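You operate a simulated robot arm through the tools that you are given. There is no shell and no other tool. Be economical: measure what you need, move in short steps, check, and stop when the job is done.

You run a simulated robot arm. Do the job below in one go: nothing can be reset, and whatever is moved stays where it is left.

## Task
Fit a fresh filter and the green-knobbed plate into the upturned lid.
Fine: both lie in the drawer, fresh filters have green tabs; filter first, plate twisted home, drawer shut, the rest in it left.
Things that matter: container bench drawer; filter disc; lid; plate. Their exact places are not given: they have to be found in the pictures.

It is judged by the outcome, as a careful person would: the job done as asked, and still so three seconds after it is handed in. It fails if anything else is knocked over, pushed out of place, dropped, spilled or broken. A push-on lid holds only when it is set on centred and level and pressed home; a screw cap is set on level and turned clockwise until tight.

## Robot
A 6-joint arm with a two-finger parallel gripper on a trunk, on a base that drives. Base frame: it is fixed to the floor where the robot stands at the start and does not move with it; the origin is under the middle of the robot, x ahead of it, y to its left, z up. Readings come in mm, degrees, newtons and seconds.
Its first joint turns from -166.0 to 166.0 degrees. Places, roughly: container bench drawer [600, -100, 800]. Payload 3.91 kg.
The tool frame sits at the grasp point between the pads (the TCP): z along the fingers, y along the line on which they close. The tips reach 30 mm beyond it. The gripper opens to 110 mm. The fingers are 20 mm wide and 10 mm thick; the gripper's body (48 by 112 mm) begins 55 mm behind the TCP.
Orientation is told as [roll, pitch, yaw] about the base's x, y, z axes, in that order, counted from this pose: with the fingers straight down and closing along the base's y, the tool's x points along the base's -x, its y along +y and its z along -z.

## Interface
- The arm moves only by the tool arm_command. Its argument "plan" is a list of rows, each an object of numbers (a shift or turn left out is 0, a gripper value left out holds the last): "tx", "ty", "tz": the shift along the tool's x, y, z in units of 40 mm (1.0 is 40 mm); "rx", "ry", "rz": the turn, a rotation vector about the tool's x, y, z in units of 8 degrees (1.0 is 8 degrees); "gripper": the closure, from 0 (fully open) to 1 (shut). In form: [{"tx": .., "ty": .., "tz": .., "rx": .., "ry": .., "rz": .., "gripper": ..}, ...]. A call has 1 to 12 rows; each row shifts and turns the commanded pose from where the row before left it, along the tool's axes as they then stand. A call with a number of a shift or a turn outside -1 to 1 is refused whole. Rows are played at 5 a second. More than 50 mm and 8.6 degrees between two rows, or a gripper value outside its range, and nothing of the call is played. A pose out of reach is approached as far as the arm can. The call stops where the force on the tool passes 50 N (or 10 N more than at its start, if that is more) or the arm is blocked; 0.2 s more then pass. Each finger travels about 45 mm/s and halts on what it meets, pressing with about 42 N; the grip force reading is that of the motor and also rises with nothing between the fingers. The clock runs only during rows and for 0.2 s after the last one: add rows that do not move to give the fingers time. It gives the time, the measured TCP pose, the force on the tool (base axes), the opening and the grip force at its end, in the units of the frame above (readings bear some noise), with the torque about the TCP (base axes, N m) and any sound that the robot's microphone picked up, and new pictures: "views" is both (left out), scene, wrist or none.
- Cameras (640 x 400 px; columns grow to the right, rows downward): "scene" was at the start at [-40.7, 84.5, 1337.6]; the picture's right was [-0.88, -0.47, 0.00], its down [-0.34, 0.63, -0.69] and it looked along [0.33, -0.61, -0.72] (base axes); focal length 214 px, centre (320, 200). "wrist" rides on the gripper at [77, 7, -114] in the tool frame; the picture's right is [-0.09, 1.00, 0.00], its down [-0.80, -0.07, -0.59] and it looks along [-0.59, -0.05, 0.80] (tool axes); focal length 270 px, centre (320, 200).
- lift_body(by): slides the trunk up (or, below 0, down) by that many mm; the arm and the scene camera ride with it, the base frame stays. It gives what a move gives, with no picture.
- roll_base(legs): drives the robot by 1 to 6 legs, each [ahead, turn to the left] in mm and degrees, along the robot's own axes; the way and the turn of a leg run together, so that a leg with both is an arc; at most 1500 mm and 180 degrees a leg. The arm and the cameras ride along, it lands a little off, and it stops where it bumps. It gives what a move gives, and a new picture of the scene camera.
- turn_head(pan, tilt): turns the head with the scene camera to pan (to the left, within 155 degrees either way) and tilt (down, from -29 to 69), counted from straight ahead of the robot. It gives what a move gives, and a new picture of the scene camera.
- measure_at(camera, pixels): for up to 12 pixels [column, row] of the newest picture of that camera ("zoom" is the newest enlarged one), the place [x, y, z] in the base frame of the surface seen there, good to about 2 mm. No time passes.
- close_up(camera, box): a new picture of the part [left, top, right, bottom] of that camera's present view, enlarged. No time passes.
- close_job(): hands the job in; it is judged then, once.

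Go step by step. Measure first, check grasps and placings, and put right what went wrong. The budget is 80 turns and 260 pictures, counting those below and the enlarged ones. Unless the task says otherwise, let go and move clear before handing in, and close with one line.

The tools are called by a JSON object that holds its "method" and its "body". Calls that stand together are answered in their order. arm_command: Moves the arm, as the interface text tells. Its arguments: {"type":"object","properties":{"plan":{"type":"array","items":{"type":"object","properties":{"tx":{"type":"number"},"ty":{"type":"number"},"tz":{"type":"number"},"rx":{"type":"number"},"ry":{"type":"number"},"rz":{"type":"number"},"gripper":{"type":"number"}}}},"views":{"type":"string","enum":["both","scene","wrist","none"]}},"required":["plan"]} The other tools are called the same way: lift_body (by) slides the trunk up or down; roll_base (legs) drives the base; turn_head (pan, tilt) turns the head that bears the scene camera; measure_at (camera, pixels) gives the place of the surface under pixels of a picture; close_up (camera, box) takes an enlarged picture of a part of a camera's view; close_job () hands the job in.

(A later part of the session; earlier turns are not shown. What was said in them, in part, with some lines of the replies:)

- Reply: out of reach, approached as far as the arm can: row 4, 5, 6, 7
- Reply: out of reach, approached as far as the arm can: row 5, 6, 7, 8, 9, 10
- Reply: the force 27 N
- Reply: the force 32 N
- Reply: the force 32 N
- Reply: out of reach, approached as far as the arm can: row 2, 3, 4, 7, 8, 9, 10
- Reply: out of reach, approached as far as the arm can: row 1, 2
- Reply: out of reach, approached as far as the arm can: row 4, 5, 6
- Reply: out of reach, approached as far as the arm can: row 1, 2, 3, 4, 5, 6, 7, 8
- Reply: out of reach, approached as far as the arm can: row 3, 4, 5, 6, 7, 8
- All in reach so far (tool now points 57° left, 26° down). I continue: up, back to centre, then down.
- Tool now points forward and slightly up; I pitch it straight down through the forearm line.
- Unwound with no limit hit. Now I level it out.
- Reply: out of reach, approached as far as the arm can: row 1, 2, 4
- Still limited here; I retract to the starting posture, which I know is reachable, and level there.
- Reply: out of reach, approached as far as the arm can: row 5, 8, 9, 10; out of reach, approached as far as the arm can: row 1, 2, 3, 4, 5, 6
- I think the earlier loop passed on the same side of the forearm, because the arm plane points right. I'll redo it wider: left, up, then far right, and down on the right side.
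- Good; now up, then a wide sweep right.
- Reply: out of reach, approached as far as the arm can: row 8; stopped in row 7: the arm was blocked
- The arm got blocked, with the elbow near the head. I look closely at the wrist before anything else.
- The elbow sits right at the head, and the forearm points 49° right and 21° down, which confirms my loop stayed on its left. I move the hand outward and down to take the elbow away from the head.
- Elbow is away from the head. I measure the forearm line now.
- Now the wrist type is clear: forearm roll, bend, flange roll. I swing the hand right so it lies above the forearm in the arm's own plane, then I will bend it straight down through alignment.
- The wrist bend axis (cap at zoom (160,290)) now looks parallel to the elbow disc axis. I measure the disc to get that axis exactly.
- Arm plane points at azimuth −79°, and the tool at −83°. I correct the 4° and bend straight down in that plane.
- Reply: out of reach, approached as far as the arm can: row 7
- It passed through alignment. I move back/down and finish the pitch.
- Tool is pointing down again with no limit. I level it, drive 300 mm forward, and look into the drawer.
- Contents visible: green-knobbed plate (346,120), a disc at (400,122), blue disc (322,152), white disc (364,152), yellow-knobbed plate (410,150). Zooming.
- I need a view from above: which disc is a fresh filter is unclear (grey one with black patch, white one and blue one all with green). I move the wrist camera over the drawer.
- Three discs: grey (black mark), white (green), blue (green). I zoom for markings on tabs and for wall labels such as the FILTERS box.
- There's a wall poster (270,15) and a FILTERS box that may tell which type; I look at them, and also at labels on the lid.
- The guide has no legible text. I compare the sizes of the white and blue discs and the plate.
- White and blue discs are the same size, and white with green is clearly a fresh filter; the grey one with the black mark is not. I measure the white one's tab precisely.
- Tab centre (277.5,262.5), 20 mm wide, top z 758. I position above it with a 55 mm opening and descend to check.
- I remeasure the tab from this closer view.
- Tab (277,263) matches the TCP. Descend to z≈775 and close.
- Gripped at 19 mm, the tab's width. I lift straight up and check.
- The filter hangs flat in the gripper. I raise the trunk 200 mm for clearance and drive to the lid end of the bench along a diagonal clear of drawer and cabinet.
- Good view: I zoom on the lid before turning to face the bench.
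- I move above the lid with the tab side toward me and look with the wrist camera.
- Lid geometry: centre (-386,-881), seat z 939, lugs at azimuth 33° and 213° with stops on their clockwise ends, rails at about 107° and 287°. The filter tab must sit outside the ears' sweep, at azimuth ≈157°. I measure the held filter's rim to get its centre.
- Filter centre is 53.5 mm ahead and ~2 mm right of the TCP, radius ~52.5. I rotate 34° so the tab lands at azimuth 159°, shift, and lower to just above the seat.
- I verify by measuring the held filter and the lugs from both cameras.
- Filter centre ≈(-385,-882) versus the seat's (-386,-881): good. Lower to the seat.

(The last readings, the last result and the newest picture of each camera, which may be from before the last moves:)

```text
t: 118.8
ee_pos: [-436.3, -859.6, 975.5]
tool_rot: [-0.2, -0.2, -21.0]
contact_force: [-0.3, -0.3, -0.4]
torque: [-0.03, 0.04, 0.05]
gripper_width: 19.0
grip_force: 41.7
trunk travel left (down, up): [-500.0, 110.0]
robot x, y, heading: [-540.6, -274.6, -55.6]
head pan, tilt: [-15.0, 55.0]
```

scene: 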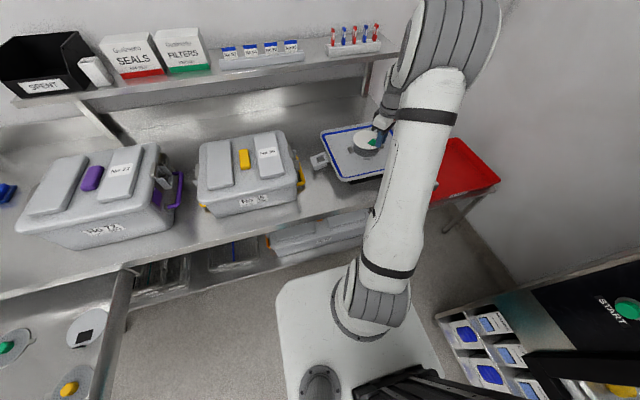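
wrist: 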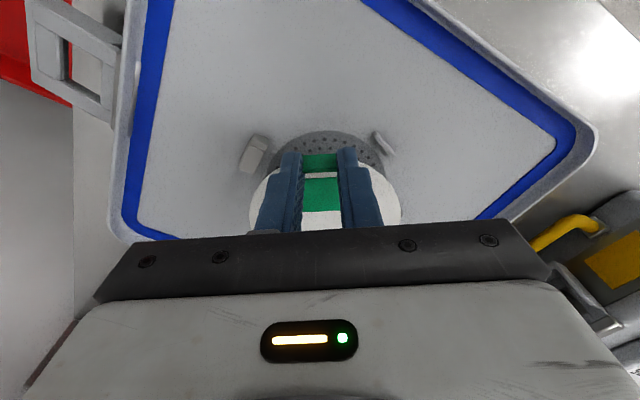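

{"method": "arm_command", "body": {"plan": [{"tz": 0.03}, {"gripper": 0.62}, {"gripper": 0.62}, {"gripper": 0.62}, {"tz": -0.5}, {"tz": -1}, {"tz": -1}, {"tz": -1}], "views": "both"}}

{"method": "close_up", "body": {"camera": "wrist", "box": [200, 40, 440, 220]}}

```text
t: 120.6
ee_pos: [-436.6, -858.5, 1114.7]
tool_rot: [-0.1, -0.1, -21.1]
contact_force: [0.4, -0.3, -0.9]
torque: [0.01, 0.0, 0.02]
gripper_width: 42.0
grip_force: 0.1
trunk travel left (down, up): [-500.0, 110.0]
robot x, y, heading: [-538.4, -272.8, -55.6]
head pan, tilt: [-15.0, 55.0]
```

scene: 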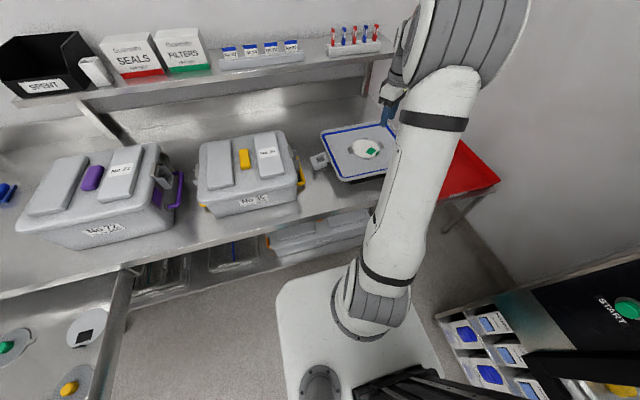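
wrist: 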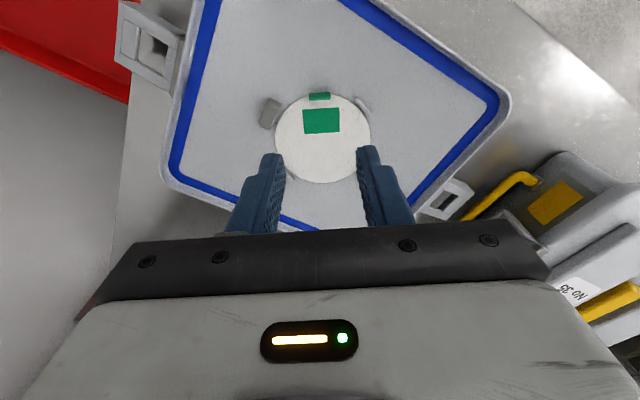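

```text
2.22 times, centred on (320, 130) of wrist
```

zoom: 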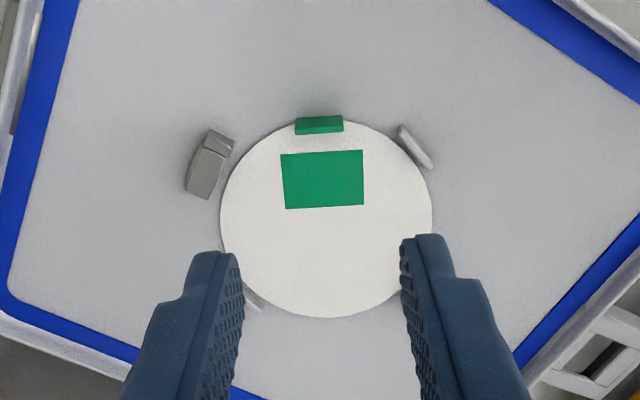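

The filter is seated, centred and covering the perforations, with its tab between lug and rail. I raise the arm to the carrying posture and drive back to the drawer.

{"method": "arm_command", "body": {"plan": [{"tz": -1}, {"tz": -1}, {"tz": -0.8}, {"rz": 0.85}, {"rz": 0.85}, {"rz": 0.85}, {"rz": 0.85}, {"rz": 0.85}], "views": "none"}}

{"method": "arm_command", "body": {"plan": [{"ty": 0.92, "tx": 0.36}, {"ty": 0.92, "tx": 0.36}, {"ty": 0.92, "tx": 0.36}, {"ty": 0.92, "tx": 0.36}, {"ty": 0.92, "tx": 0.36}, {"ty": 0.92, "tx": 0.36}], "views": "none"}}

{"method": "roll_base", "body": {"legs": [[0, -59.5], [-1120, 0], [0, 60.5], [140, 0]]}}

```text
t: 122.4
ee_pos: [-434.7, -858.2, 1227.0]
tool_rot: [-0.1, -0.3, -55.1]
contact_force: [-1.2, 1.1, -0.4]
torque: [0.04, 0.01, -0.01]
gripper_width: 41.8
grip_force: 0.0
trunk travel left (down, up): [-500.0, 110.0]
robot x, y, heading: [-536.4, -273.1, -55.5]
head pan, tilt: [-15.0, 55.0]
```

```text
t: 123.8
ee_pos: [-304.8, -660.1, 1227.3]
tool_rot: [-0.2, -0.3, -55.1]
contact_force: [0.7, 0.1, -0.4]
torque: [-0.01, 0.01, 0.0]
gripper_width: 41.5
grip_force: 0.1
trunk travel left (down, up): [-500.0, 110.0]
robot x, y, heading: [-540.1, -273.5, -55.8]
head pan, tilt: [-15.0, 55.0]
```

```text
t: 135.7
ee_pos: [253.3, 215.0, 1226.0]
tool_rot: [-0.1, -0.1, -54.4]
contact_force: [0.5, 0.0, 0.2]
torque: [0.03, 0.06, 0.02]
gripper_width: 41.9
grip_force: 0.0
trunk travel left (down, up): [-500.0, 110.0]
robot x, y, heading: [15.5, 604.9, -54.7]
head pan, tilt: [-15.0, 55.0]
```

scene: 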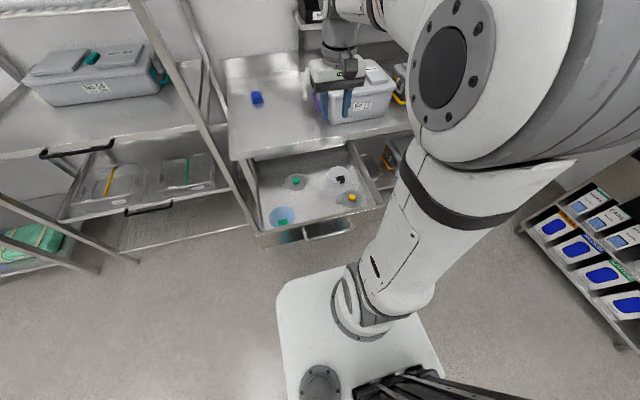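

Back at the drawer. I lower the trunk and go above the green knob.

{"method": "lift_body", "body": {"by": -200}}

{"method": "arm_command", "body": {"plan": [{"ty": 0.5, "tx": -0.95}, {"ty": 0.5, "tx": -0.95}, {"ty": 0.5, "tx": -0.95}, {"ty": 0.5, "tx": -0.95}, {"ty": 0.5, "tx": -0.95}, {"tz": 1, "gripper": 0.35}, {"tz": 1}, {"tz": 0.5}], "views": "wrist"}}

{"method": "close_up", "body": {"camera": "wrist", "box": [220, 60, 420, 185]}}

```text
t: 137.8
ee_pos: [253.4, 217.2, 1027.3]
tool_rot: [-0.1, -0.2, -54.4]
contact_force: [0.3, -0.8, 0.6]
torque: [0.04, -0.01, 0.03]
gripper_width: 41.7
grip_force: 0.1
trunk travel left (down, up): [-300.0, 310.0]
robot x, y, heading: [13.1, 601.6, -54.5]
head pan, tilt: [-15.0, 55.0]
```

```text
t: 139.6
ee_pos: [445.6, 120.6, 924.7]
tool_rot: [0.1, -0.2, -54.4]
contact_force: [0.5, 1.3, 0.0]
torque: [0.01, -0.01, 0.01]
gripper_width: 71.6
grip_force: 0.0
trunk travel left (down, up): [-300.0, 310.0]
robot x, y, heading: [15.0, 597.9, -54.4]
head pan, tilt: [-15.0, 55.0]
```

wrist: 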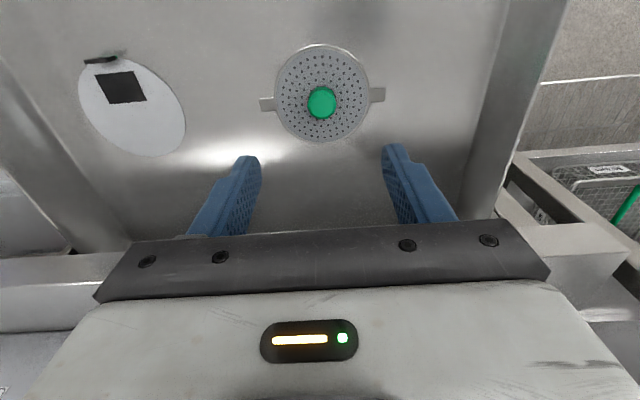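

```text
3.20 times, centred on (320, 122) of wrist
```

zoom: 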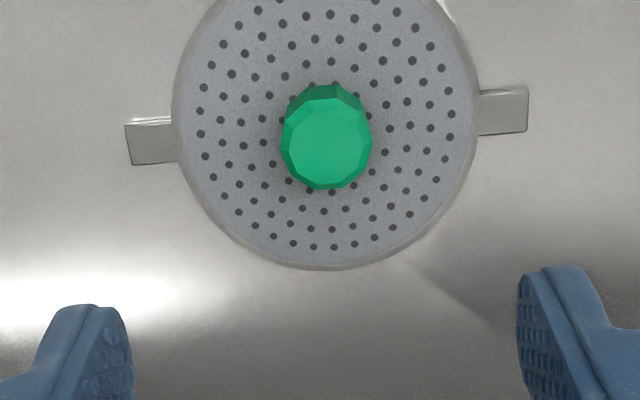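

I measure knob, ears and rim precisely.

{"method": "measure_at", "body": {"camera": "zoom", "pixels": [[326, 145], [290, 145], [362, 145], [326, 180], [128, 142], [525, 110], [176, 128], [473, 115], [150, 155], [505, 125], [327, 262], [400, 200]]}}

```text
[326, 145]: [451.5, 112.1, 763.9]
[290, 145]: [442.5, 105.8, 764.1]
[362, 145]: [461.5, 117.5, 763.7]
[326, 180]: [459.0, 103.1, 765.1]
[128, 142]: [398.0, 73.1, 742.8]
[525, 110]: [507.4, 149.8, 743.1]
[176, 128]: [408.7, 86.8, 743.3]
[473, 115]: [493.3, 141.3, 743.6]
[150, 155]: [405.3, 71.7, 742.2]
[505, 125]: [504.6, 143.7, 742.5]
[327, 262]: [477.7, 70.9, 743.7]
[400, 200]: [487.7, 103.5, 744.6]
```

Knob centre (452,111.6), top z 764; ears at azimuth 35°, tip radius 67. I descend onto the knob.

{"method": "arm_command", "body": {"plan": [{"tx": -0.28, "gripper": 0.5}, {"tz": 1}, {"tz": 1}, {"tz": 0.9}, {"tz": 0.5}], "views": "wrist"}}

```text
t: 140.8
ee_pos: [451.6, 109.8, 790.7]
tool_rot: [-0.1, -0.2, -54.3]
contact_force: [-0.4, 0.7, -1.0]
torque: [-0.04, -0.01, -0.02]
gripper_width: 54.8
grip_force: 0.0
trunk travel left (down, up): [-300.0, 310.0]
robot x, y, heading: [11.5, 599.2, -54.7]
head pan, tilt: [-15.0, 55.0]
```

wrist: 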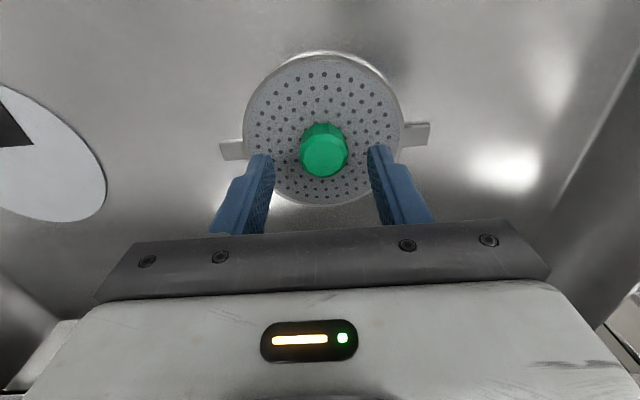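

Knob at (323,152) is centred between the fingers. Last 13 mm, then close.

{"method": "arm_command", "body": {"plan": [{"tz": 0.33, "tx": 0.03}, {"gripper": 1}, {"gripper": 1}, {"gripper": 1}, {"gripper": 1}], "views": "none"}}

{"method": "arm_command", "body": {"plan": [{"tz": -0.5}, {"tz": -1}, {"tz": -1}, {"tz": -1}, {"tz": -1}, {"tz": -1}, {"tz": -0.7}], "views": "both"}}

{"method": "close_up", "body": {"camera": "wrist", "box": [200, 100, 440, 250]}}

```text
t: 142.0
ee_pos: [450.2, 110.4, 778.9]
tool_rot: [-0.1, -0.2, -54.4]
contact_force: [0.6, 0.2, 1.3]
torque: [-0.02, -0.05, 0.03]
gripper_width: 28.8
grip_force: 42.4
trunk travel left (down, up): [-300.0, 310.0]
robot x, y, heading: [19.5, 599.0, -54.3]
head pan, tilt: [-15.0, 55.0]
```

```text
t: 143.6
ee_pos: [452.2, 113.0, 1027.2]
tool_rot: [-0.1, -0.3, -54.3]
contact_force: [0.1, -0.1, -0.7]
torque: [0.02, 0.02, -0.03]
gripper_width: 28.4
grip_force: 42.2
trunk travel left (down, up): [-300.0, 310.0]
robot x, y, heading: [14.5, 598.1, -54.5]
head pan, tilt: [-15.0, 55.0]
```

scene: 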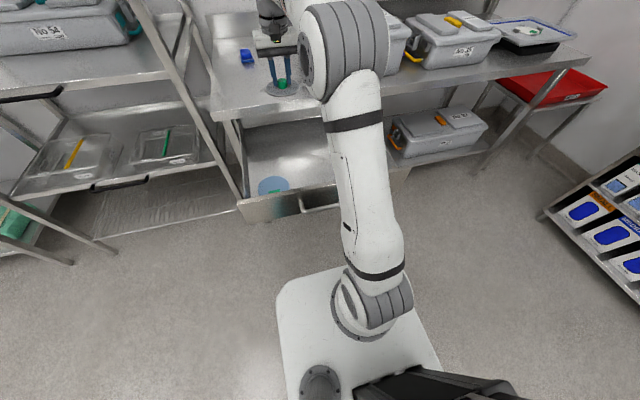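
wrist: 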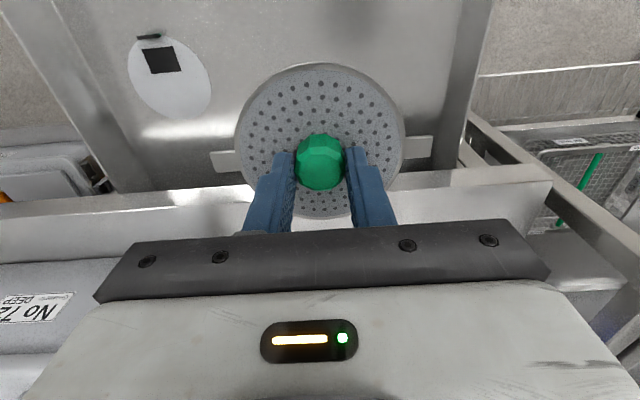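

```text
2.67 times, centred on (320, 175) of wrist
```

zoom: 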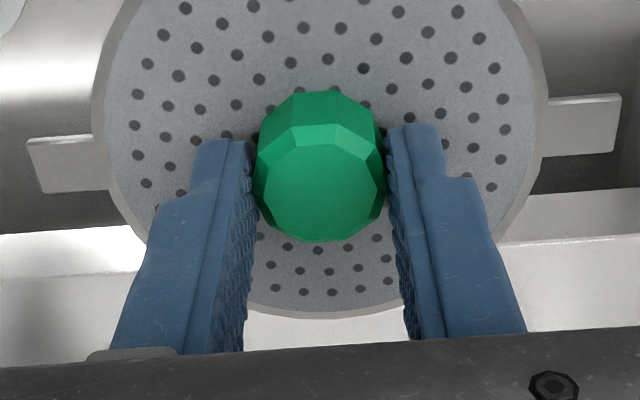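

Plate gripped level by its knob. I retract, raise the trunk and drive to the lid again.

{"method": "arm_command", "body": {"plan": [{"ty": -0.5, "tx": 0.95}, {"ty": -0.5, "tx": 0.95}, {"ty": -0.5, "tx": 0.95}, {"ty": -0.5, "tx": 0.95}, {"ty": -0.5, "tx": 0.95}], "views": "none"}}

{"method": "lift_body", "body": {"by": 200}}

{"method": "roll_base", "body": {"legs": [[-150, 0], [0, -60.3], [1120, 0], [0, 60]]}}

```text
t: 144.8
ee_pos: [257.8, 208.4, 1025.4]
tool_rot: [-0.1, -0.2, -54.4]
contact_force: [-0.1, 0.2, -0.8]
torque: [0.01, 0.01, 0.0]
gripper_width: 28.5
grip_force: 42.0
trunk travel left (down, up): [-300.0, 310.0]
robot x, y, heading: [15.9, 598.4, -54.3]
head pan, tilt: [-15.0, 55.0]
```

```text
t: 147.0
ee_pos: [259.1, 208.2, 1227.8]
tool_rot: [-0.1, -0.2, -54.4]
contact_force: [0.4, 0.3, -1.1]
torque: [0.0, -0.02, -0.02]
gripper_width: 28.6
grip_force: 42.0
trunk travel left (down, up): [-500.0, 110.0]
robot x, y, heading: [13.3, 599.9, -54.4]
head pan, tilt: [-15.0, 55.0]
```

```text
t: 159.1
ee_pos: [-319.9, -686.2, 1226.8]
tool_rot: [-0.2, -0.2, -55.5]
contact_force: [0.7, -0.1, -1.1]
torque: [0.04, 0.01, 0.02]
gripper_width: 28.4
grip_force: 42.6
trunk travel left (down, up): [-500.0, 110.0]
robot x, y, heading: [-568.3, -294.6, -55.9]
head pan, tilt: [-15.0, 55.0]
```

scene: 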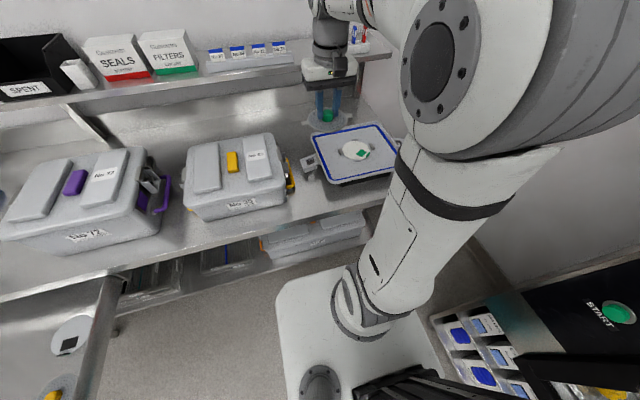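

I move above the lid centre with the ears turned to azimuth ≈68° (the entry gap).

{"method": "arm_command", "body": {"plan": [{"ty": -0.824, "tx": -0.617}, {"ty": -0.824, "tx": -0.617}, {"ty": -0.824, "tx": -0.617}, {"ty": -0.824, "tx": -0.617}, {"ty": -0.824, "tx": -0.617}, {"rz": -0.85}, {"rz": -0.85}, {"rz": -0.85}, {"rz": -0.85}, {"rz": -0.85}, {"tz": 1}, {"tz": 1}], "views": "none"}}

{"method": "arm_command", "body": {"plan": [{"tz": 1}, {"tz": 0.9}, {}], "views": "both"}}

{"method": "close_up", "body": {"camera": "wrist", "box": [200, 60, 440, 210]}}

{"method": "close_up", "body": {"camera": "scene", "box": [310, 110, 406, 170]}}

```text
t: 161.7
ee_pos: [-385.7, -882.8, 1145.0]
tool_rot: [-0.2, -0.1, -21.4]
contact_force: [0.5, 0.2, -0.4]
torque: [-0.01, -0.03, -0.01]
gripper_width: 28.6
grip_force: 42.1
trunk travel left (down, up): [-500.0, 110.0]
robot x, y, heading: [-566.5, -296.0, -56.2]
head pan, tilt: [-15.0, 55.0]
```

```text
t: 162.4
ee_pos: [-387.6, -880.9, 1070.2]
tool_rot: [-0.2, -0.1, -21.6]
contact_force: [-0.9, -0.2, -0.2]
torque: [0.0, 0.05, 0.01]
gripper_width: 28.7
grip_force: 42.0
trunk travel left (down, up): [-500.0, 110.0]
robot x, y, heading: [-568.9, -296.5, -56.1]
head pan, tilt: [-15.0, 55.0]
```

scene: 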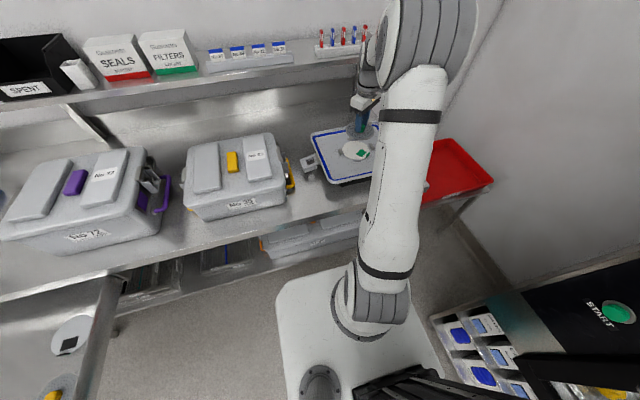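
wrist: 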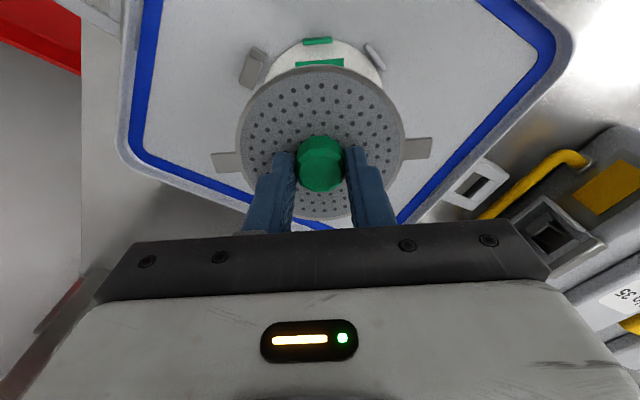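

```text
2.67 times, centred on (320, 135) of wrist
```

zoom: 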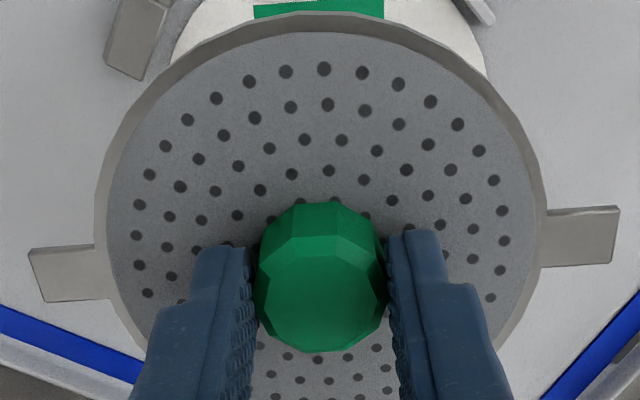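

```text
6.67 times, centred on (358, 140) of scene
```

zoom: 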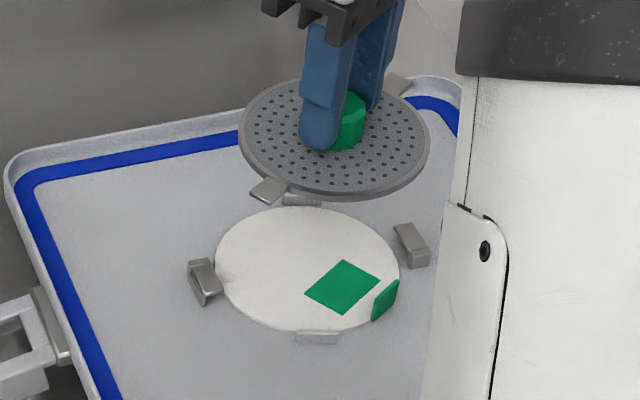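

I re-measure lugs, filter rim and plate from this zoom to check alignment.

{"method": "measure_at", "body": {"camera": "zoom", "pixels": [[195, 268], [205, 290], [403, 232], [417, 258], [317, 338], [219, 275], [390, 262], [285, 326], [300, 210], [384, 302], [268, 190], [398, 85]]}}

{"method": "measure_at", "body": {"camera": "scene", "pixels": [[346.5, 140], [348.5, 147], [357, 149], [368, 148], [373.5, 142], [347, 135], [352, 131.8], [373, 136]]}}

```text
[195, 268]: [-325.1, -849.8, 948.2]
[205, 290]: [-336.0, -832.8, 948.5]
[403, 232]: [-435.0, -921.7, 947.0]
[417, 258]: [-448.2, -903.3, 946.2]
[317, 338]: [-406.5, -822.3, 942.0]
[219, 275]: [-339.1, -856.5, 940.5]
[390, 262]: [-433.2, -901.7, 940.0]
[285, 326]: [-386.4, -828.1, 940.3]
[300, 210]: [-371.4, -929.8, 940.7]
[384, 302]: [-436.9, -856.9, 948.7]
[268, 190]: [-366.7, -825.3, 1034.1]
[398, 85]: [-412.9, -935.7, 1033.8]
```

```text
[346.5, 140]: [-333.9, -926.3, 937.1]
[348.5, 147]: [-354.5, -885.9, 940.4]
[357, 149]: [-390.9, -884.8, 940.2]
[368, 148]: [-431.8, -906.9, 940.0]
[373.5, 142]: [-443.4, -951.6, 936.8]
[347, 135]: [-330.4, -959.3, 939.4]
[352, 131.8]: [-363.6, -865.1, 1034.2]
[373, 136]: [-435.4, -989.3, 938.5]
```

Filter centre (-385.5,-879.7); ear axis 67° good. I lower to 25 mm above the seat and check plate centring again.

{"method": "arm_command", "body": {"plan": [{"tz": 0.8}, {"tz": 0.8}, {}], "views": "both"}}

{"method": "close_up", "body": {"camera": "scene", "box": [310, 115, 406, 175]}}

{"method": "measure_at", "body": {"camera": "zoom", "pixels": [[320, 100], [320, 150], [320, 250], [320, 300]]}}

```text
t: 163.2
ee_pos: [-386.7, -879.3, 1006.9]
tool_rot: [-0.1, -0.1, -21.5]
contact_force: [0.6, -0.4, -1.0]
torque: [0.0, -0.01, 0.04]
gripper_width: 28.4
grip_force: 42.1
trunk travel left (down, up): [-500.0, 110.0]
robot x, y, heading: [-564.7, -300.5, -56.1]
head pan, tilt: [-15.0, 55.0]
```

scene: 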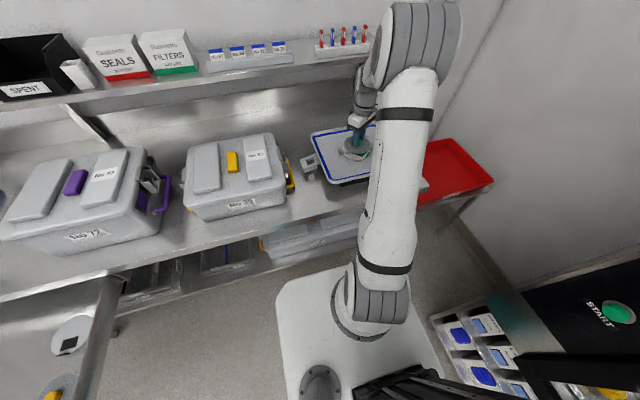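
wrist: 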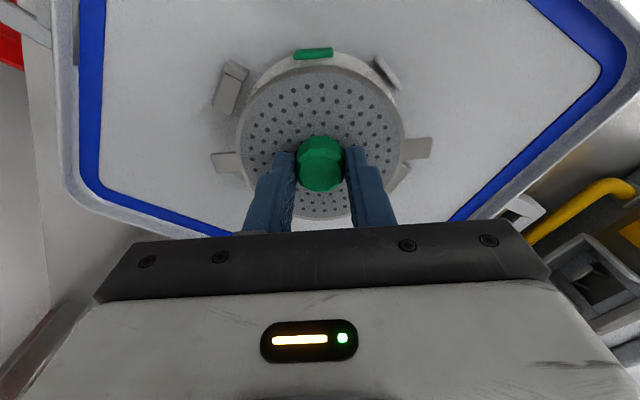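

```text
6.67 times, centred on (358, 145) of scene
```

zoom: 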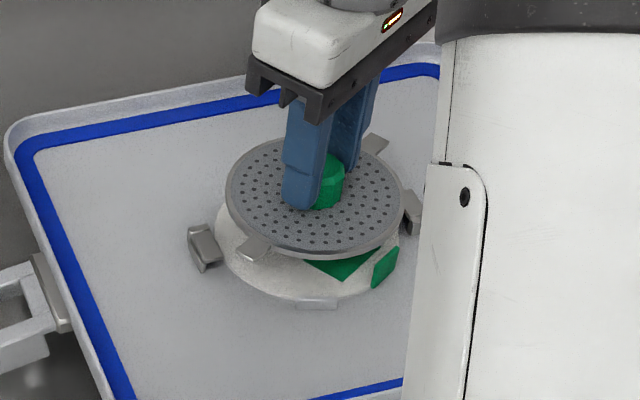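

```text
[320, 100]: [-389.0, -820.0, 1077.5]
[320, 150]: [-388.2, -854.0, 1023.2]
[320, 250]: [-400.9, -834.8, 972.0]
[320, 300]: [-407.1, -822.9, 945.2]
```

{"method": "measure_at", "body": {"camera": "zoom", "pixels": [[230, 190], [399, 205], [268, 148], [240, 218], [365, 240], [285, 246], [390, 180], [254, 250], [375, 145], [200, 240], [207, 258], [384, 262]]}}

```text
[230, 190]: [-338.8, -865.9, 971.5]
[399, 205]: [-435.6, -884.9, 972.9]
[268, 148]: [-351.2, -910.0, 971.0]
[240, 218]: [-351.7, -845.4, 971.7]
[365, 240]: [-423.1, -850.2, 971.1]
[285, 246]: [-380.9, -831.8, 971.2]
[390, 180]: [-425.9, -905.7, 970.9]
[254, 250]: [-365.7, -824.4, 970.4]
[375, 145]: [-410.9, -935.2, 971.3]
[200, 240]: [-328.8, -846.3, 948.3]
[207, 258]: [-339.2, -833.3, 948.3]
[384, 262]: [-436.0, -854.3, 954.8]
```

Plate centre ≈(-387,-879.5), within ~1.5 mm. I nudge 1 mm away from the tab and lower gently to contact.

{"method": "arm_command", "body": {"plan": [{"tx": -0.03, "tz": 0.3}, {"tz": 0.2}, {"tz": 0.1}, {"tz": 0.05}, {"tz": 0.04}], "views": "both"}}

{"method": "close_up", "body": {"camera": "scene", "box": [310, 115, 406, 175]}}

```text
t: 164.4
ee_pos: [-385.0, -882.6, 979.1]
tool_rot: [-0.2, -0.2, -21.6]
contact_force: [-0.6, 0.5, 1.3]
torque: [0.07, -0.05, -0.01]
gripper_width: 28.5
grip_force: 42.0
trunk travel left (down, up): [-500.0, 110.0]
robot x, y, heading: [-569.5, -300.7, -55.9]
head pan, tilt: [-15.0, 55.0]
```

scene: 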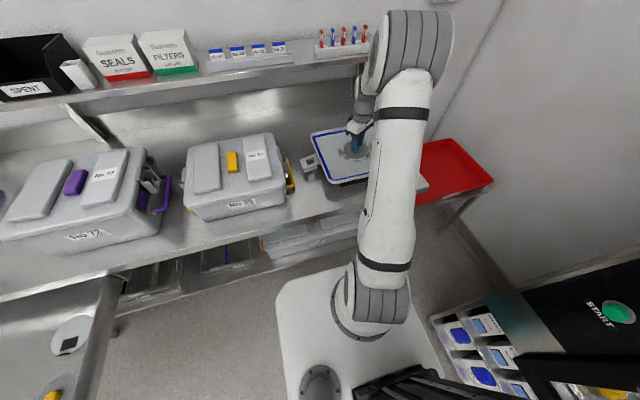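
wrist: 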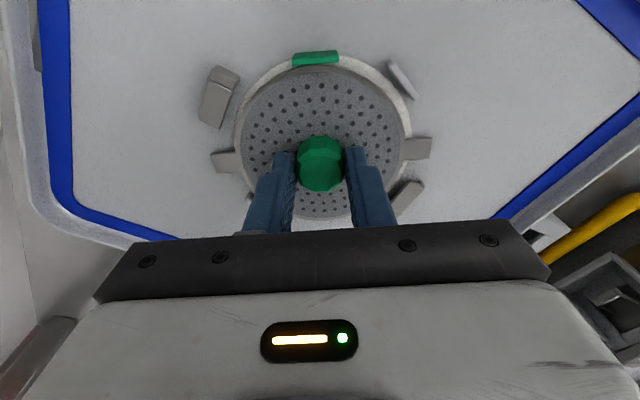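

```text
6.67 times, centred on (358, 145) of scene
```

zoom: 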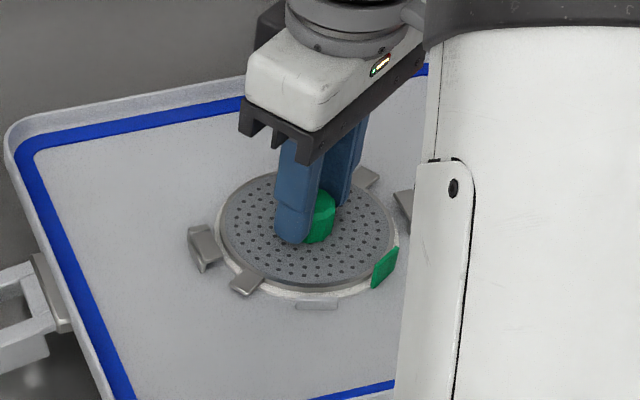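

Ears sit between lug and rail. I press lightly and twist clockwise in steps, watching torque.

{"method": "arm_command", "body": {"plan": [{"tz": 0.04}, {"rz": 0.5}, {"rz": 0.5}, {"rz": 0.5}, {}], "views": "wrist"}}

{"method": "close_up", "body": {"camera": "wrist", "box": [190, 40, 450, 215]}}

```text
t: 165.7
ee_pos: [-386.4, -881.9, 978.6]
tool_rot: [-0.2, -0.2, -33.6]
contact_force: [-0.1, -1.2, 12.5]
torque: [0.11, 0.06, -0.01]
gripper_width: 28.5
grip_force: 41.7
trunk travel left (down, up): [-500.0, 110.0]
robot x, y, heading: [-565.5, -293.4, -56.0]
head pan, tilt: [-15.0, 55.0]
```

wrist: 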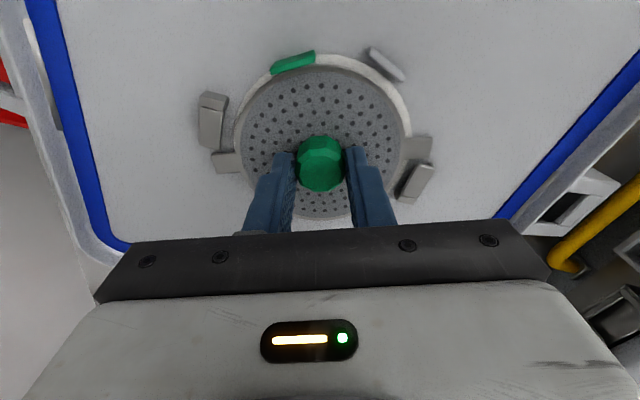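

```text
2.29 times, centred on (320, 128) of wrist
```

zoom: 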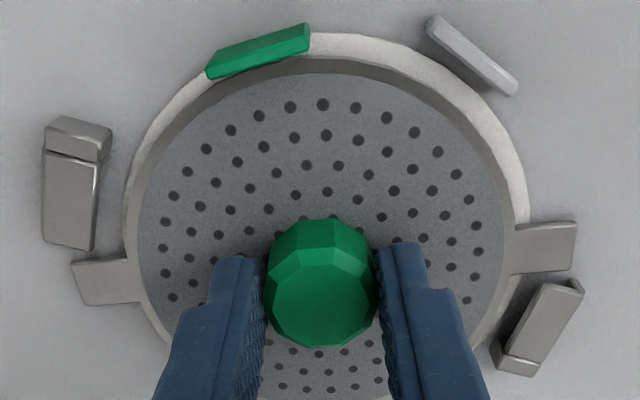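

The ears are about to slide under the lugs. Continuing.

{"method": "arm_command", "body": {"plan": [{"rz": 0.5}, {"rz": 0.5}, {"rz": 0.5}, {}], "views": "wrist"}}

{"method": "close_up", "body": {"camera": "wrist", "box": [190, 40, 450, 215]}}

```text
t: 166.7
ee_pos: [-385.9, -881.9, 977.6]
tool_rot: [-0.1, -0.2, -45.5]
contact_force: [-0.2, -0.4, 9.0]
torque: [0.06, 0.0, -0.03]
gripper_width: 28.5
grip_force: 42.1
trunk travel left (down, up): [-500.0, 110.0]
robot x, y, heading: [-568.7, -294.5, -56.1]
head pan, tilt: [-15.0, 55.0]
```

wrist: 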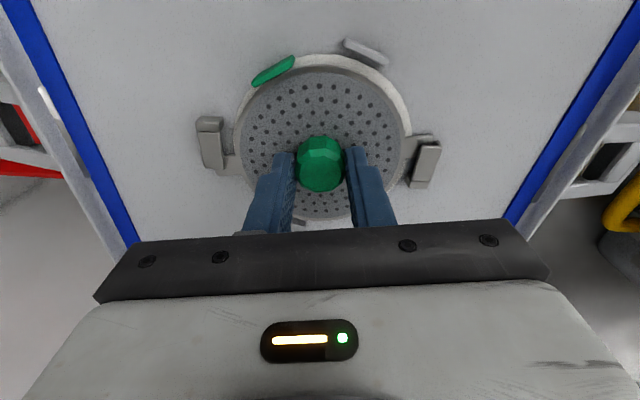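

```text
2.29 times, centred on (320, 128) of wrist
```

zoom: 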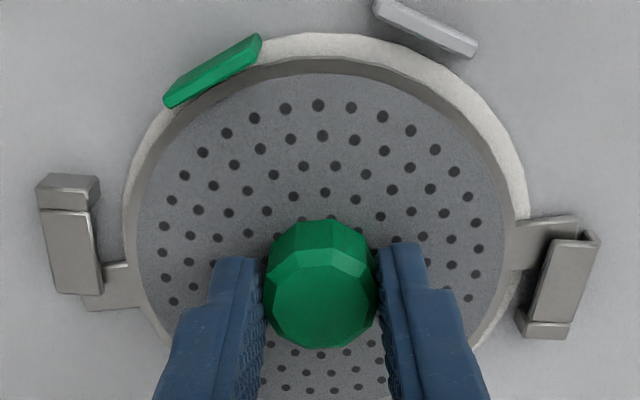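

The ears are entering under the lugs with low torque. I keep turning.

{"method": "arm_command", "body": {"plan": [{"rz": 0.5}, {"rz": 0.5}, {"rz": 0.4}, {}], "views": "wrist"}}

{"method": "close_up", "body": {"camera": "wrist", "box": [190, 40, 450, 215]}}

```text
t: 167.7
ee_pos: [-386.2, -881.2, 978.7]
tool_rot: [0.0, -0.3, -56.6]
contact_force: [0.0, 0.1, 5.5]
torque: [-0.03, 0.06, -0.02]
gripper_width: 28.4
grip_force: 42.0
trunk travel left (down, up): [-500.0, 110.0]
robot x, y, heading: [-567.5, -294.1, -56.0]
head pan, tilt: [-15.0, 55.0]
```

wrist: 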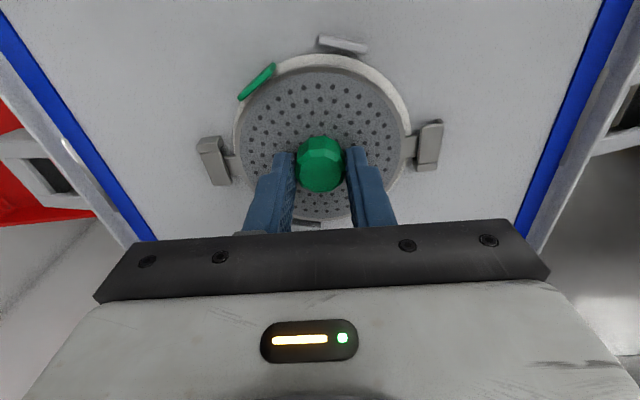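

```text
2.29 times, centred on (320, 128) of wrist
```

zoom: 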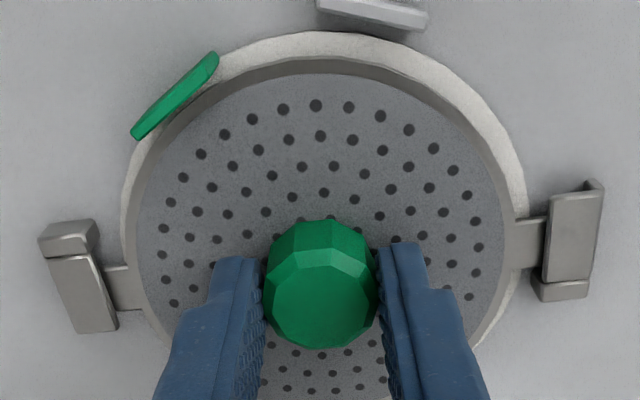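

Ears are under the lugs near the stops; I continue in small steps until torque rises.

{"method": "arm_command", "body": {"plan": [{"rz": 0.25}, {"rz": 0.25}, {"rz": 0.25}, {}], "views": "none"}}

{"method": "arm_command", "body": {"plan": [{"rz": 0.25}, {"rz": 0.25}, {}], "views": "wrist"}}

{"method": "close_up", "body": {"camera": "wrist", "box": [190, 40, 450, 215]}}

```text
t: 168.7
ee_pos: [-385.4, -882.8, 978.5]
tool_rot: [0.0, -0.2, -62.6]
contact_force: [-1.7, 2.0, 5.5]
torque: [0.08, 0.12, 0.1]
gripper_width: 28.7
grip_force: 42.4
trunk travel left (down, up): [-500.0, 110.0]
robot x, y, heading: [-566.6, -292.1, -56.4]
head pan, tilt: [-15.0, 55.0]
```

```text
t: 169.4
ee_pos: [-385.9, -881.9, 978.3]
tool_rot: [0.0, -0.2, -66.7]
contact_force: [-0.8, -0.4, 5.7]
torque: [0.04, 0.03, -0.03]
gripper_width: 28.2
grip_force: 41.6
trunk travel left (down, up): [-500.0, 110.0]
robot x, y, heading: [-566.8, -297.5, -56.2]
head pan, tilt: [-15.0, 55.0]
```

wrist: 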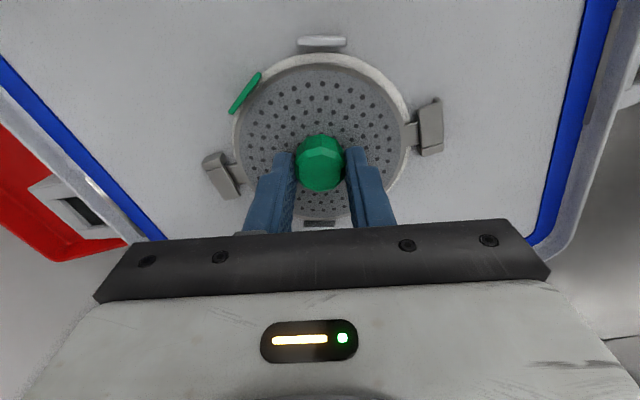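

```text
2.29 times, centred on (320, 128) of wrist
5 turns are left
```

zoom: 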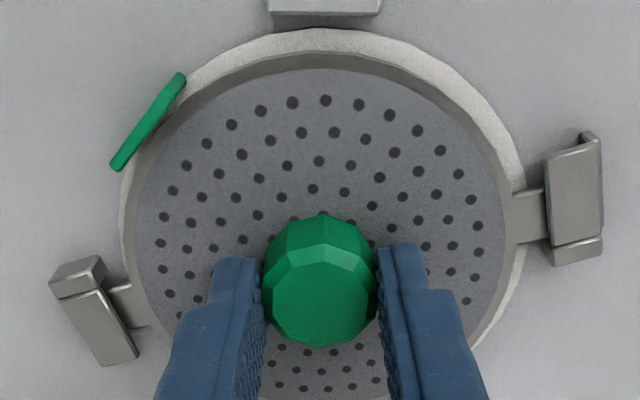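

Only 5 turns are left and torque is still low, so I finish the twist against the stop, release, lift, and drive back to the drawer in one batch.

{"method": "arm_command", "body": {"plan": [{"rz": 0.25}, {"rz": 0.25}, {"rz": 0.25}, {"rz": 0.25}, {}], "views": "none"}}

{"method": "arm_command", "body": {"plan": [{"gripper": 0.5}, {"gripper": 0.5}, {"gripper": 0.5}, {"tz": -0.3}, {"tz": -1}, {"tz": -1}, {"tz": -1}], "views": "wrist"}}

{"method": "arm_command", "body": {"plan": [{"tz": -1, "gripper": 1}, {"tz": -1}, {"tz": -0.9}, {"rz": -0.8}, {"rz": -0.8}, {"rz": -0.7}, {"ty": 0.824, "tx": 0.617}, {"ty": 0.824, "tx": 0.617}, {"ty": 0.824, "tx": 0.617}, {"ty": 0.824, "tx": 0.617}, {"ty": 0.824, "tx": 0.617}], "views": "none"}}

{"method": "roll_base", "body": {"legs": [[0, -59.3], [-1120, 0], [0, 61]]}}

{"method": "lift_body", "body": {"by": -200}}

{"method": "turn_head", "body": {"pan": 0, "tilt": 50}}

```text
t: 170.7
ee_pos: [-385.9, -883.1, 977.9]
tool_rot: [0.1, -0.1, -74.7]
contact_force: [-1.1, 2.4, -0.7]
torque: [0.06, 0.08, 0.15]
gripper_width: 27.8
grip_force: 41.4
trunk travel left (down, up): [-500.0, 110.0]
robot x, y, heading: [-570.5, -296.2, -56.1]
head pan, tilt: [-15.0, 55.0]
```

```text
t: 172.2
ee_pos: [-386.6, -881.8, 1110.6]
tool_rot: [0.0, -0.2, -74.7]
contact_force: [0.3, -0.1, -0.3]
torque: [-0.02, 0.0, -0.01]
gripper_width: 55.2
grip_force: 0.0
trunk travel left (down, up): [-500.0, 110.0]
robot x, y, heading: [-567.1, -294.3, -56.3]
head pan, tilt: [-15.0, 55.0]
```

wrist: 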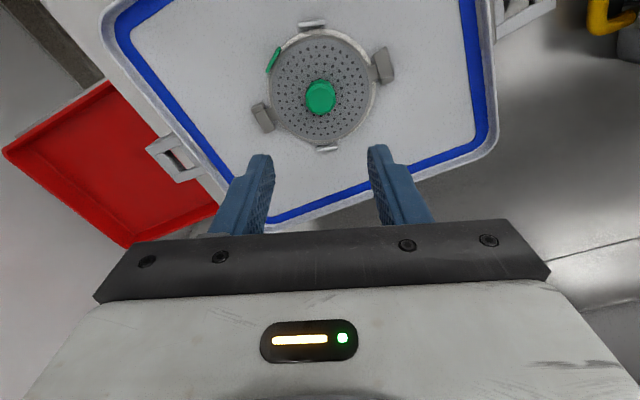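

```text
t: 174.7
ee_pos: [-318.4, -685.9, 1222.7]
tool_rot: [0.0, -0.2, -56.3]
contact_force: [-0.7, 0.6, 1.4]
torque: [0.01, 0.0, 0.0]
gripper_width: 0.0
grip_force: 37.8
trunk travel left (down, up): [-500.0, 110.0]
robot x, y, heading: [-570.0, -293.8, -56.3]
head pan, tilt: [-15.0, 55.0]
```

```text
t: 185.6
ee_pos: [168.3, 325.1, 1222.3]
tool_rot: [0.0, -0.3, -55.5]
contact_force: [-0.7, -0.7, -1.3]
torque: [0.02, -0.02, 0.01]
gripper_width: 0.1
grip_force: 37.4
trunk travel left (down, up): [-500.0, 110.0]
robot x, y, heading: [-99.8, 702.9, -55.7]
head pan, tilt: [-15.0, 55.0]
```

scene: 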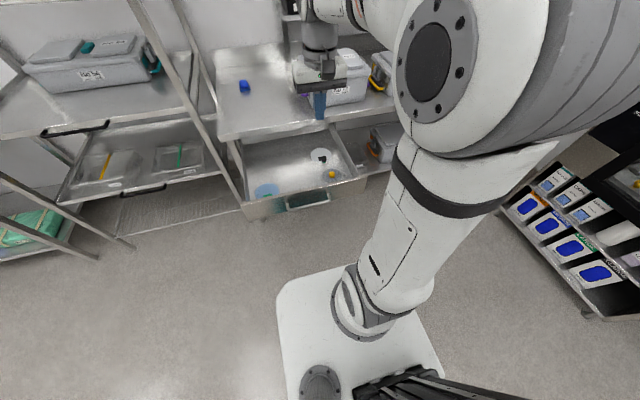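

```text
t: 187.8
ee_pos: [168.3, 325.8, 1023.3]
tool_rot: [0.1, -0.2, -55.4]
contact_force: [-0.2, -0.7, -0.1]
torque: [0.0, 0.0, -0.02]
gripper_width: 0.0
grip_force: 37.9
trunk travel left (down, up): [-300.0, 310.0]
robot x, y, heading: [-98.7, 704.7, -55.5]
head pan, tilt: [-15.0, 55.0]
```

```text
t: 188.6
ee_pos: [168.6, 326.1, 1023.0]
tool_rot: [-0.1, -0.2, -55.5]
contact_force: [0.4, -0.8, -0.3]
torque: [-0.05, 0.0, -0.03]
gripper_width: 0.2
grip_force: 37.7
trunk travel left (down, up): [-300.0, 310.0]
robot x, y, heading: [-96.7, 704.3, -55.3]
head pan, tilt: [0.0, 50.0]
4 turns are left
```

scene: 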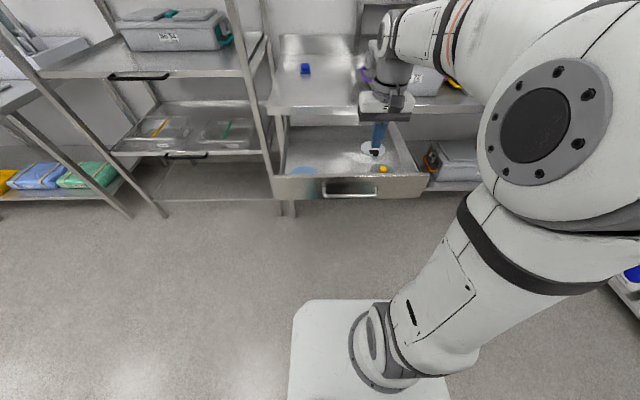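

The plate's ears are under both lugs and it stayed seated on release. Now I place the closed fingers in front of the handle bar and push the drawer in with the base.

{"method": "arm_command", "body": {"plan": [{"ty": 0.5, "tx": 0.83}, {"ty": 0.47, "tx": 0.83}, {"tz": 1}, {"tz": 1}, {"tz": 1}, {"tz": 1}, {"tz": 1}, {"tz": 0.65}, {}], "views": "none"}}

{"method": "roll_base", "body": {"legs": [[300, 0.5]]}}

{"method": "arm_command", "body": {"plan": [{}], "views": "wrist"}}

```text
t: 190.6
ee_pos: [162.9, 403.4, 796.8]
tool_rot: [-0.2, -0.2, -55.4]
contact_force: [-0.1, -0.8, -0.5]
torque: [-0.01, 0.03, -0.02]
gripper_width: 0.1
grip_force: 37.8
trunk travel left (down, up): [-300.0, 310.0]
robot x, y, heading: [-97.2, 702.5, -55.7]
head pan, tilt: [0.0, 50.0]
```

```text
t: 192.7
ee_pos: [334.7, 153.1, 796.8]
tool_rot: [0.0, -0.1, -55.3]
contact_force: [-0.9, 0.5, -0.4]
torque: [-0.03, 0.0, -0.02]
gripper_width: 0.0
grip_force: 37.6
trunk travel left (down, up): [-300.0, 310.0]
robot x, y, heading: [74.3, 452.7, -55.5]
head pan, tilt: [0.0, 50.0]
```

scene: 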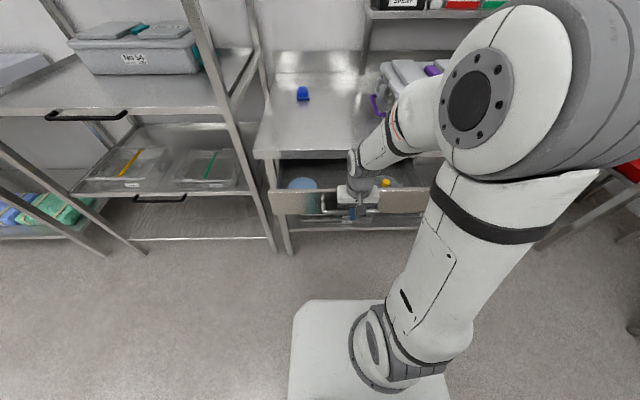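

```text
t: 193.1
ee_pos: [334.9, 151.9, 797.1]
tool_rot: [0.0, -0.2, -55.3]
contact_force: [0.1, -0.5, 0.2]
torque: [-0.01, -0.01, -0.01]
gripper_width: 0.0
grip_force: 37.1
trunk travel left (down, up): [-300.0, 310.0]
robot x, y, heading: [71.4, 450.8, -55.4]
head pan, tilt: [0.0, 50.0]
3 turns are left
```

wrist: 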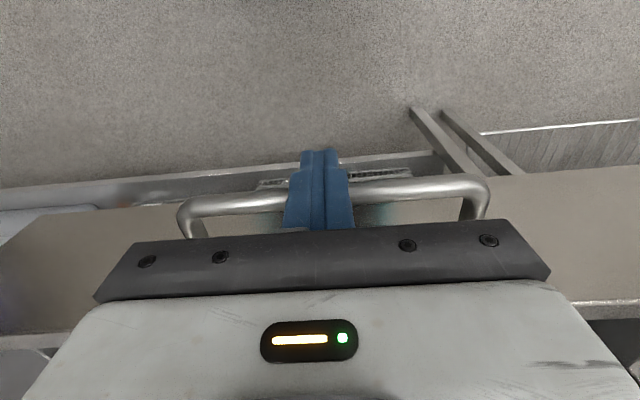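

The fingers push the bar squarely (TCP n≈70; closed at ≈231). I drive 125 mm more, finish with the arm under the force limit, back off and look.

{"method": "roll_base", "body": {"legs": [[125, 0.3]]}}

{"method": "arm_command", "body": {"plan": [{"tx": -0.25}, {"tx": -0.25}, {"tx": -0.25}, {"tx": -0.2}, {"tx": -0.1}, {"tx": -0.1}, {"tx": -0.1}, {"tx": -0.1}, {}], "views": "none"}}

{"method": "arm_command", "body": {"plan": [{"tx": 0.5}, {"tx": 0.8}], "views": "both"}}

{"method": "roll_base", "body": {"legs": [[-250, 0]]}}

{"method": "close_up", "body": {"camera": "scene", "box": [240, 90, 460, 230]}}

{"method": "measure_at", "body": {"camera": "scene", "pixels": [[310, 170], [300, 175], [400, 175], [330, 160], [330, 170], [290, 180], [345, 180], [280, 170]]}}

```text
t: 194.3
ee_pos: [407.6, 51.3, 797.8]
tool_rot: [-0.2, -0.2, -55.0]
contact_force: [-0.7, 0.3, -0.7]
torque: [-0.03, -0.03, 0.0]
gripper_width: 0.2
grip_force: 37.8
trunk travel left (down, up): [-300.0, 310.0]
robot x, y, heading: [147.2, 346.9, -55.2]
head pan, tilt: [0.0, 50.0]
```

scene: 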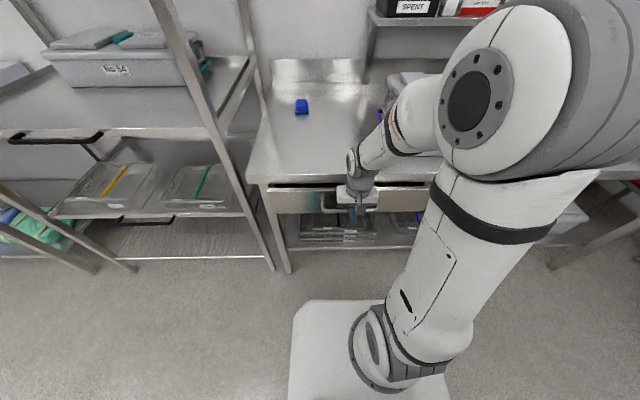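

```text
t: 195.9
ee_pos: [429.3, 18.5, 795.1]
tool_rot: [-0.2, 1.0, -55.0]
contact_force: [-8.7, 12.3, 1.3]
torque: [0.22, 0.05, -0.01]
gripper_width: 0.0
grip_force: 37.7
trunk travel left (down, up): [-300.0, 310.0]
robot x, y, heading: [145.4, 354.1, -55.5]
head pan, tilt: [0.0, 50.0]
stopped in row 8: the force on the tool passed its limit (the readings are from after the stop); the commanded pose is now the measured one
```

```text
t: 196.5
ee_pos: [402.2, 59.0, 796.5]
tool_rot: [-0.2, 0.9, -55.0]
contact_force: [-0.2, -0.4, -0.3]
torque: [0.02, 0.05, -0.03]
gripper_width: 0.0
grip_force: 37.9
trunk travel left (down, up): [-300.0, 310.0]
robot x, y, heading: [141.5, 352.1, -55.5]
head pan, tilt: [0.0, 50.0]
```

scene: 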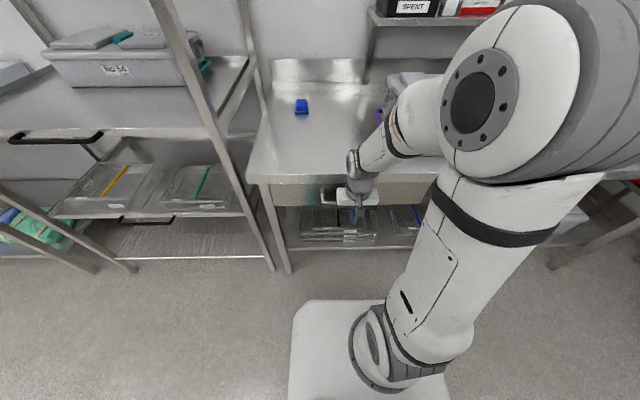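
wrist: 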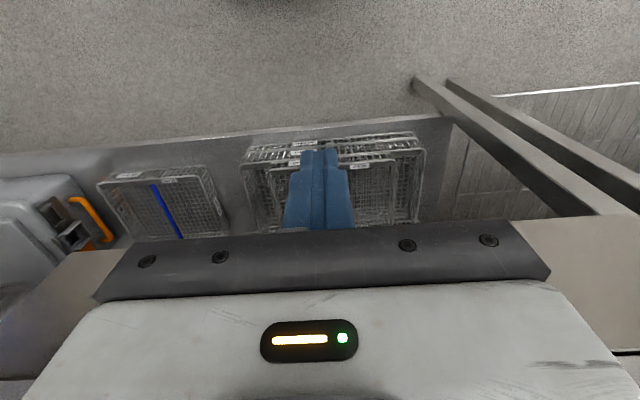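

```text
t: 198.3
ee_pos: [256.9, 267.5, 796.1]
tool_rot: [-0.1, 0.8, -55.2]
contact_force: [-0.8, -1.1, -0.8]
torque: [0.0, 0.0, 0.0]
gripper_width: 0.0
grip_force: 38.0
trunk travel left (down, up): [-300.0, 310.0]
robot x, y, heading: [-1.3, 562.0, -55.3]
head pan, tilt: [0.0, 50.0]
```

scene: 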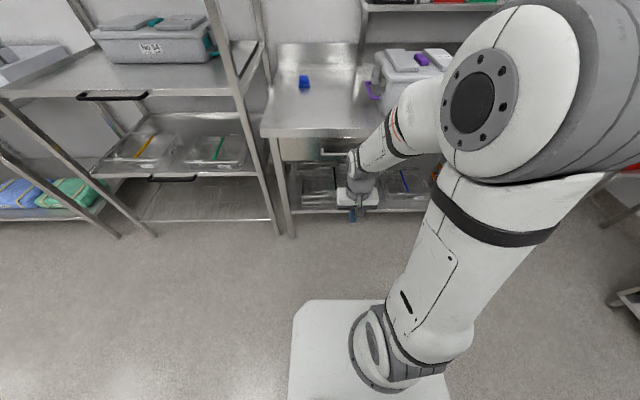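

```text
2.86 times, centred on (350, 160) of scene
```

zoom: 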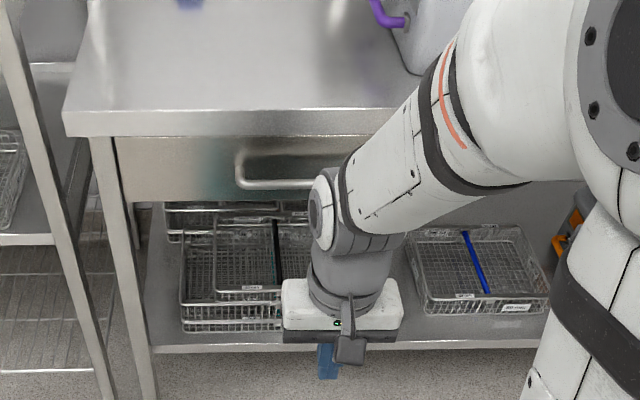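

```text
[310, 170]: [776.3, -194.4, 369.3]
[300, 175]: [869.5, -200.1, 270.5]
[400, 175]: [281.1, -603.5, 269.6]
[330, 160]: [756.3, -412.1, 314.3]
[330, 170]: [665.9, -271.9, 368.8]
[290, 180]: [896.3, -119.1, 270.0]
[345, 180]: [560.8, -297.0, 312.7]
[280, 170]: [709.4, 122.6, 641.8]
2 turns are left
```

The drawer stopped firmly at its closed position (TCP n≈233 as predicted) and looks flush. One last check of the drawer face and the lid.

{"method": "measure_at", "body": {"camera": "scene", "pixels": [[300, 148], [310, 148]]}}

{"method": "turn_head", "body": {"pan": -50, "tilt": 35}}

```text
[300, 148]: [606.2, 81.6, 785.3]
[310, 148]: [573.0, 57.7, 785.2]
```

```text
t: 199.5
ee_pos: [258.1, 267.8, 796.9]
tool_rot: [-0.1, 0.8, -55.1]
contact_force: [0.2, -0.4, -0.3]
torque: [-0.02, -0.05, 0.0]
gripper_width: 0.0
grip_force: 37.8
trunk travel left (down, up): [-300.0, 310.0]
robot x, y, heading: [-3.9, 561.8, -55.6]
head pan, tilt: [-50.0, 35.0]
1 turns are left
```

scene: 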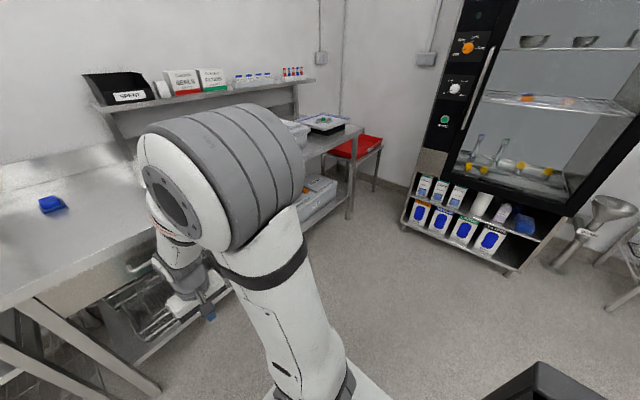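

The drawer face is at n≈284.5, its original closed position (285), and the lid at (325,122) shows the green-knobbed plate in it; the arm is clear, so I hand in.

{"method": "close_job", "body": {}}

```text
The job is handed in.
```

I put a white filter with a green tab in the lid, set the green-knobbed plate over it and twisted it clockwise until its ears were under both lugs. The drawer is shut, with the other filters and plates left in it. No click or clear torque rise marked the end of the twist, so I judged the plate home from the pictures.
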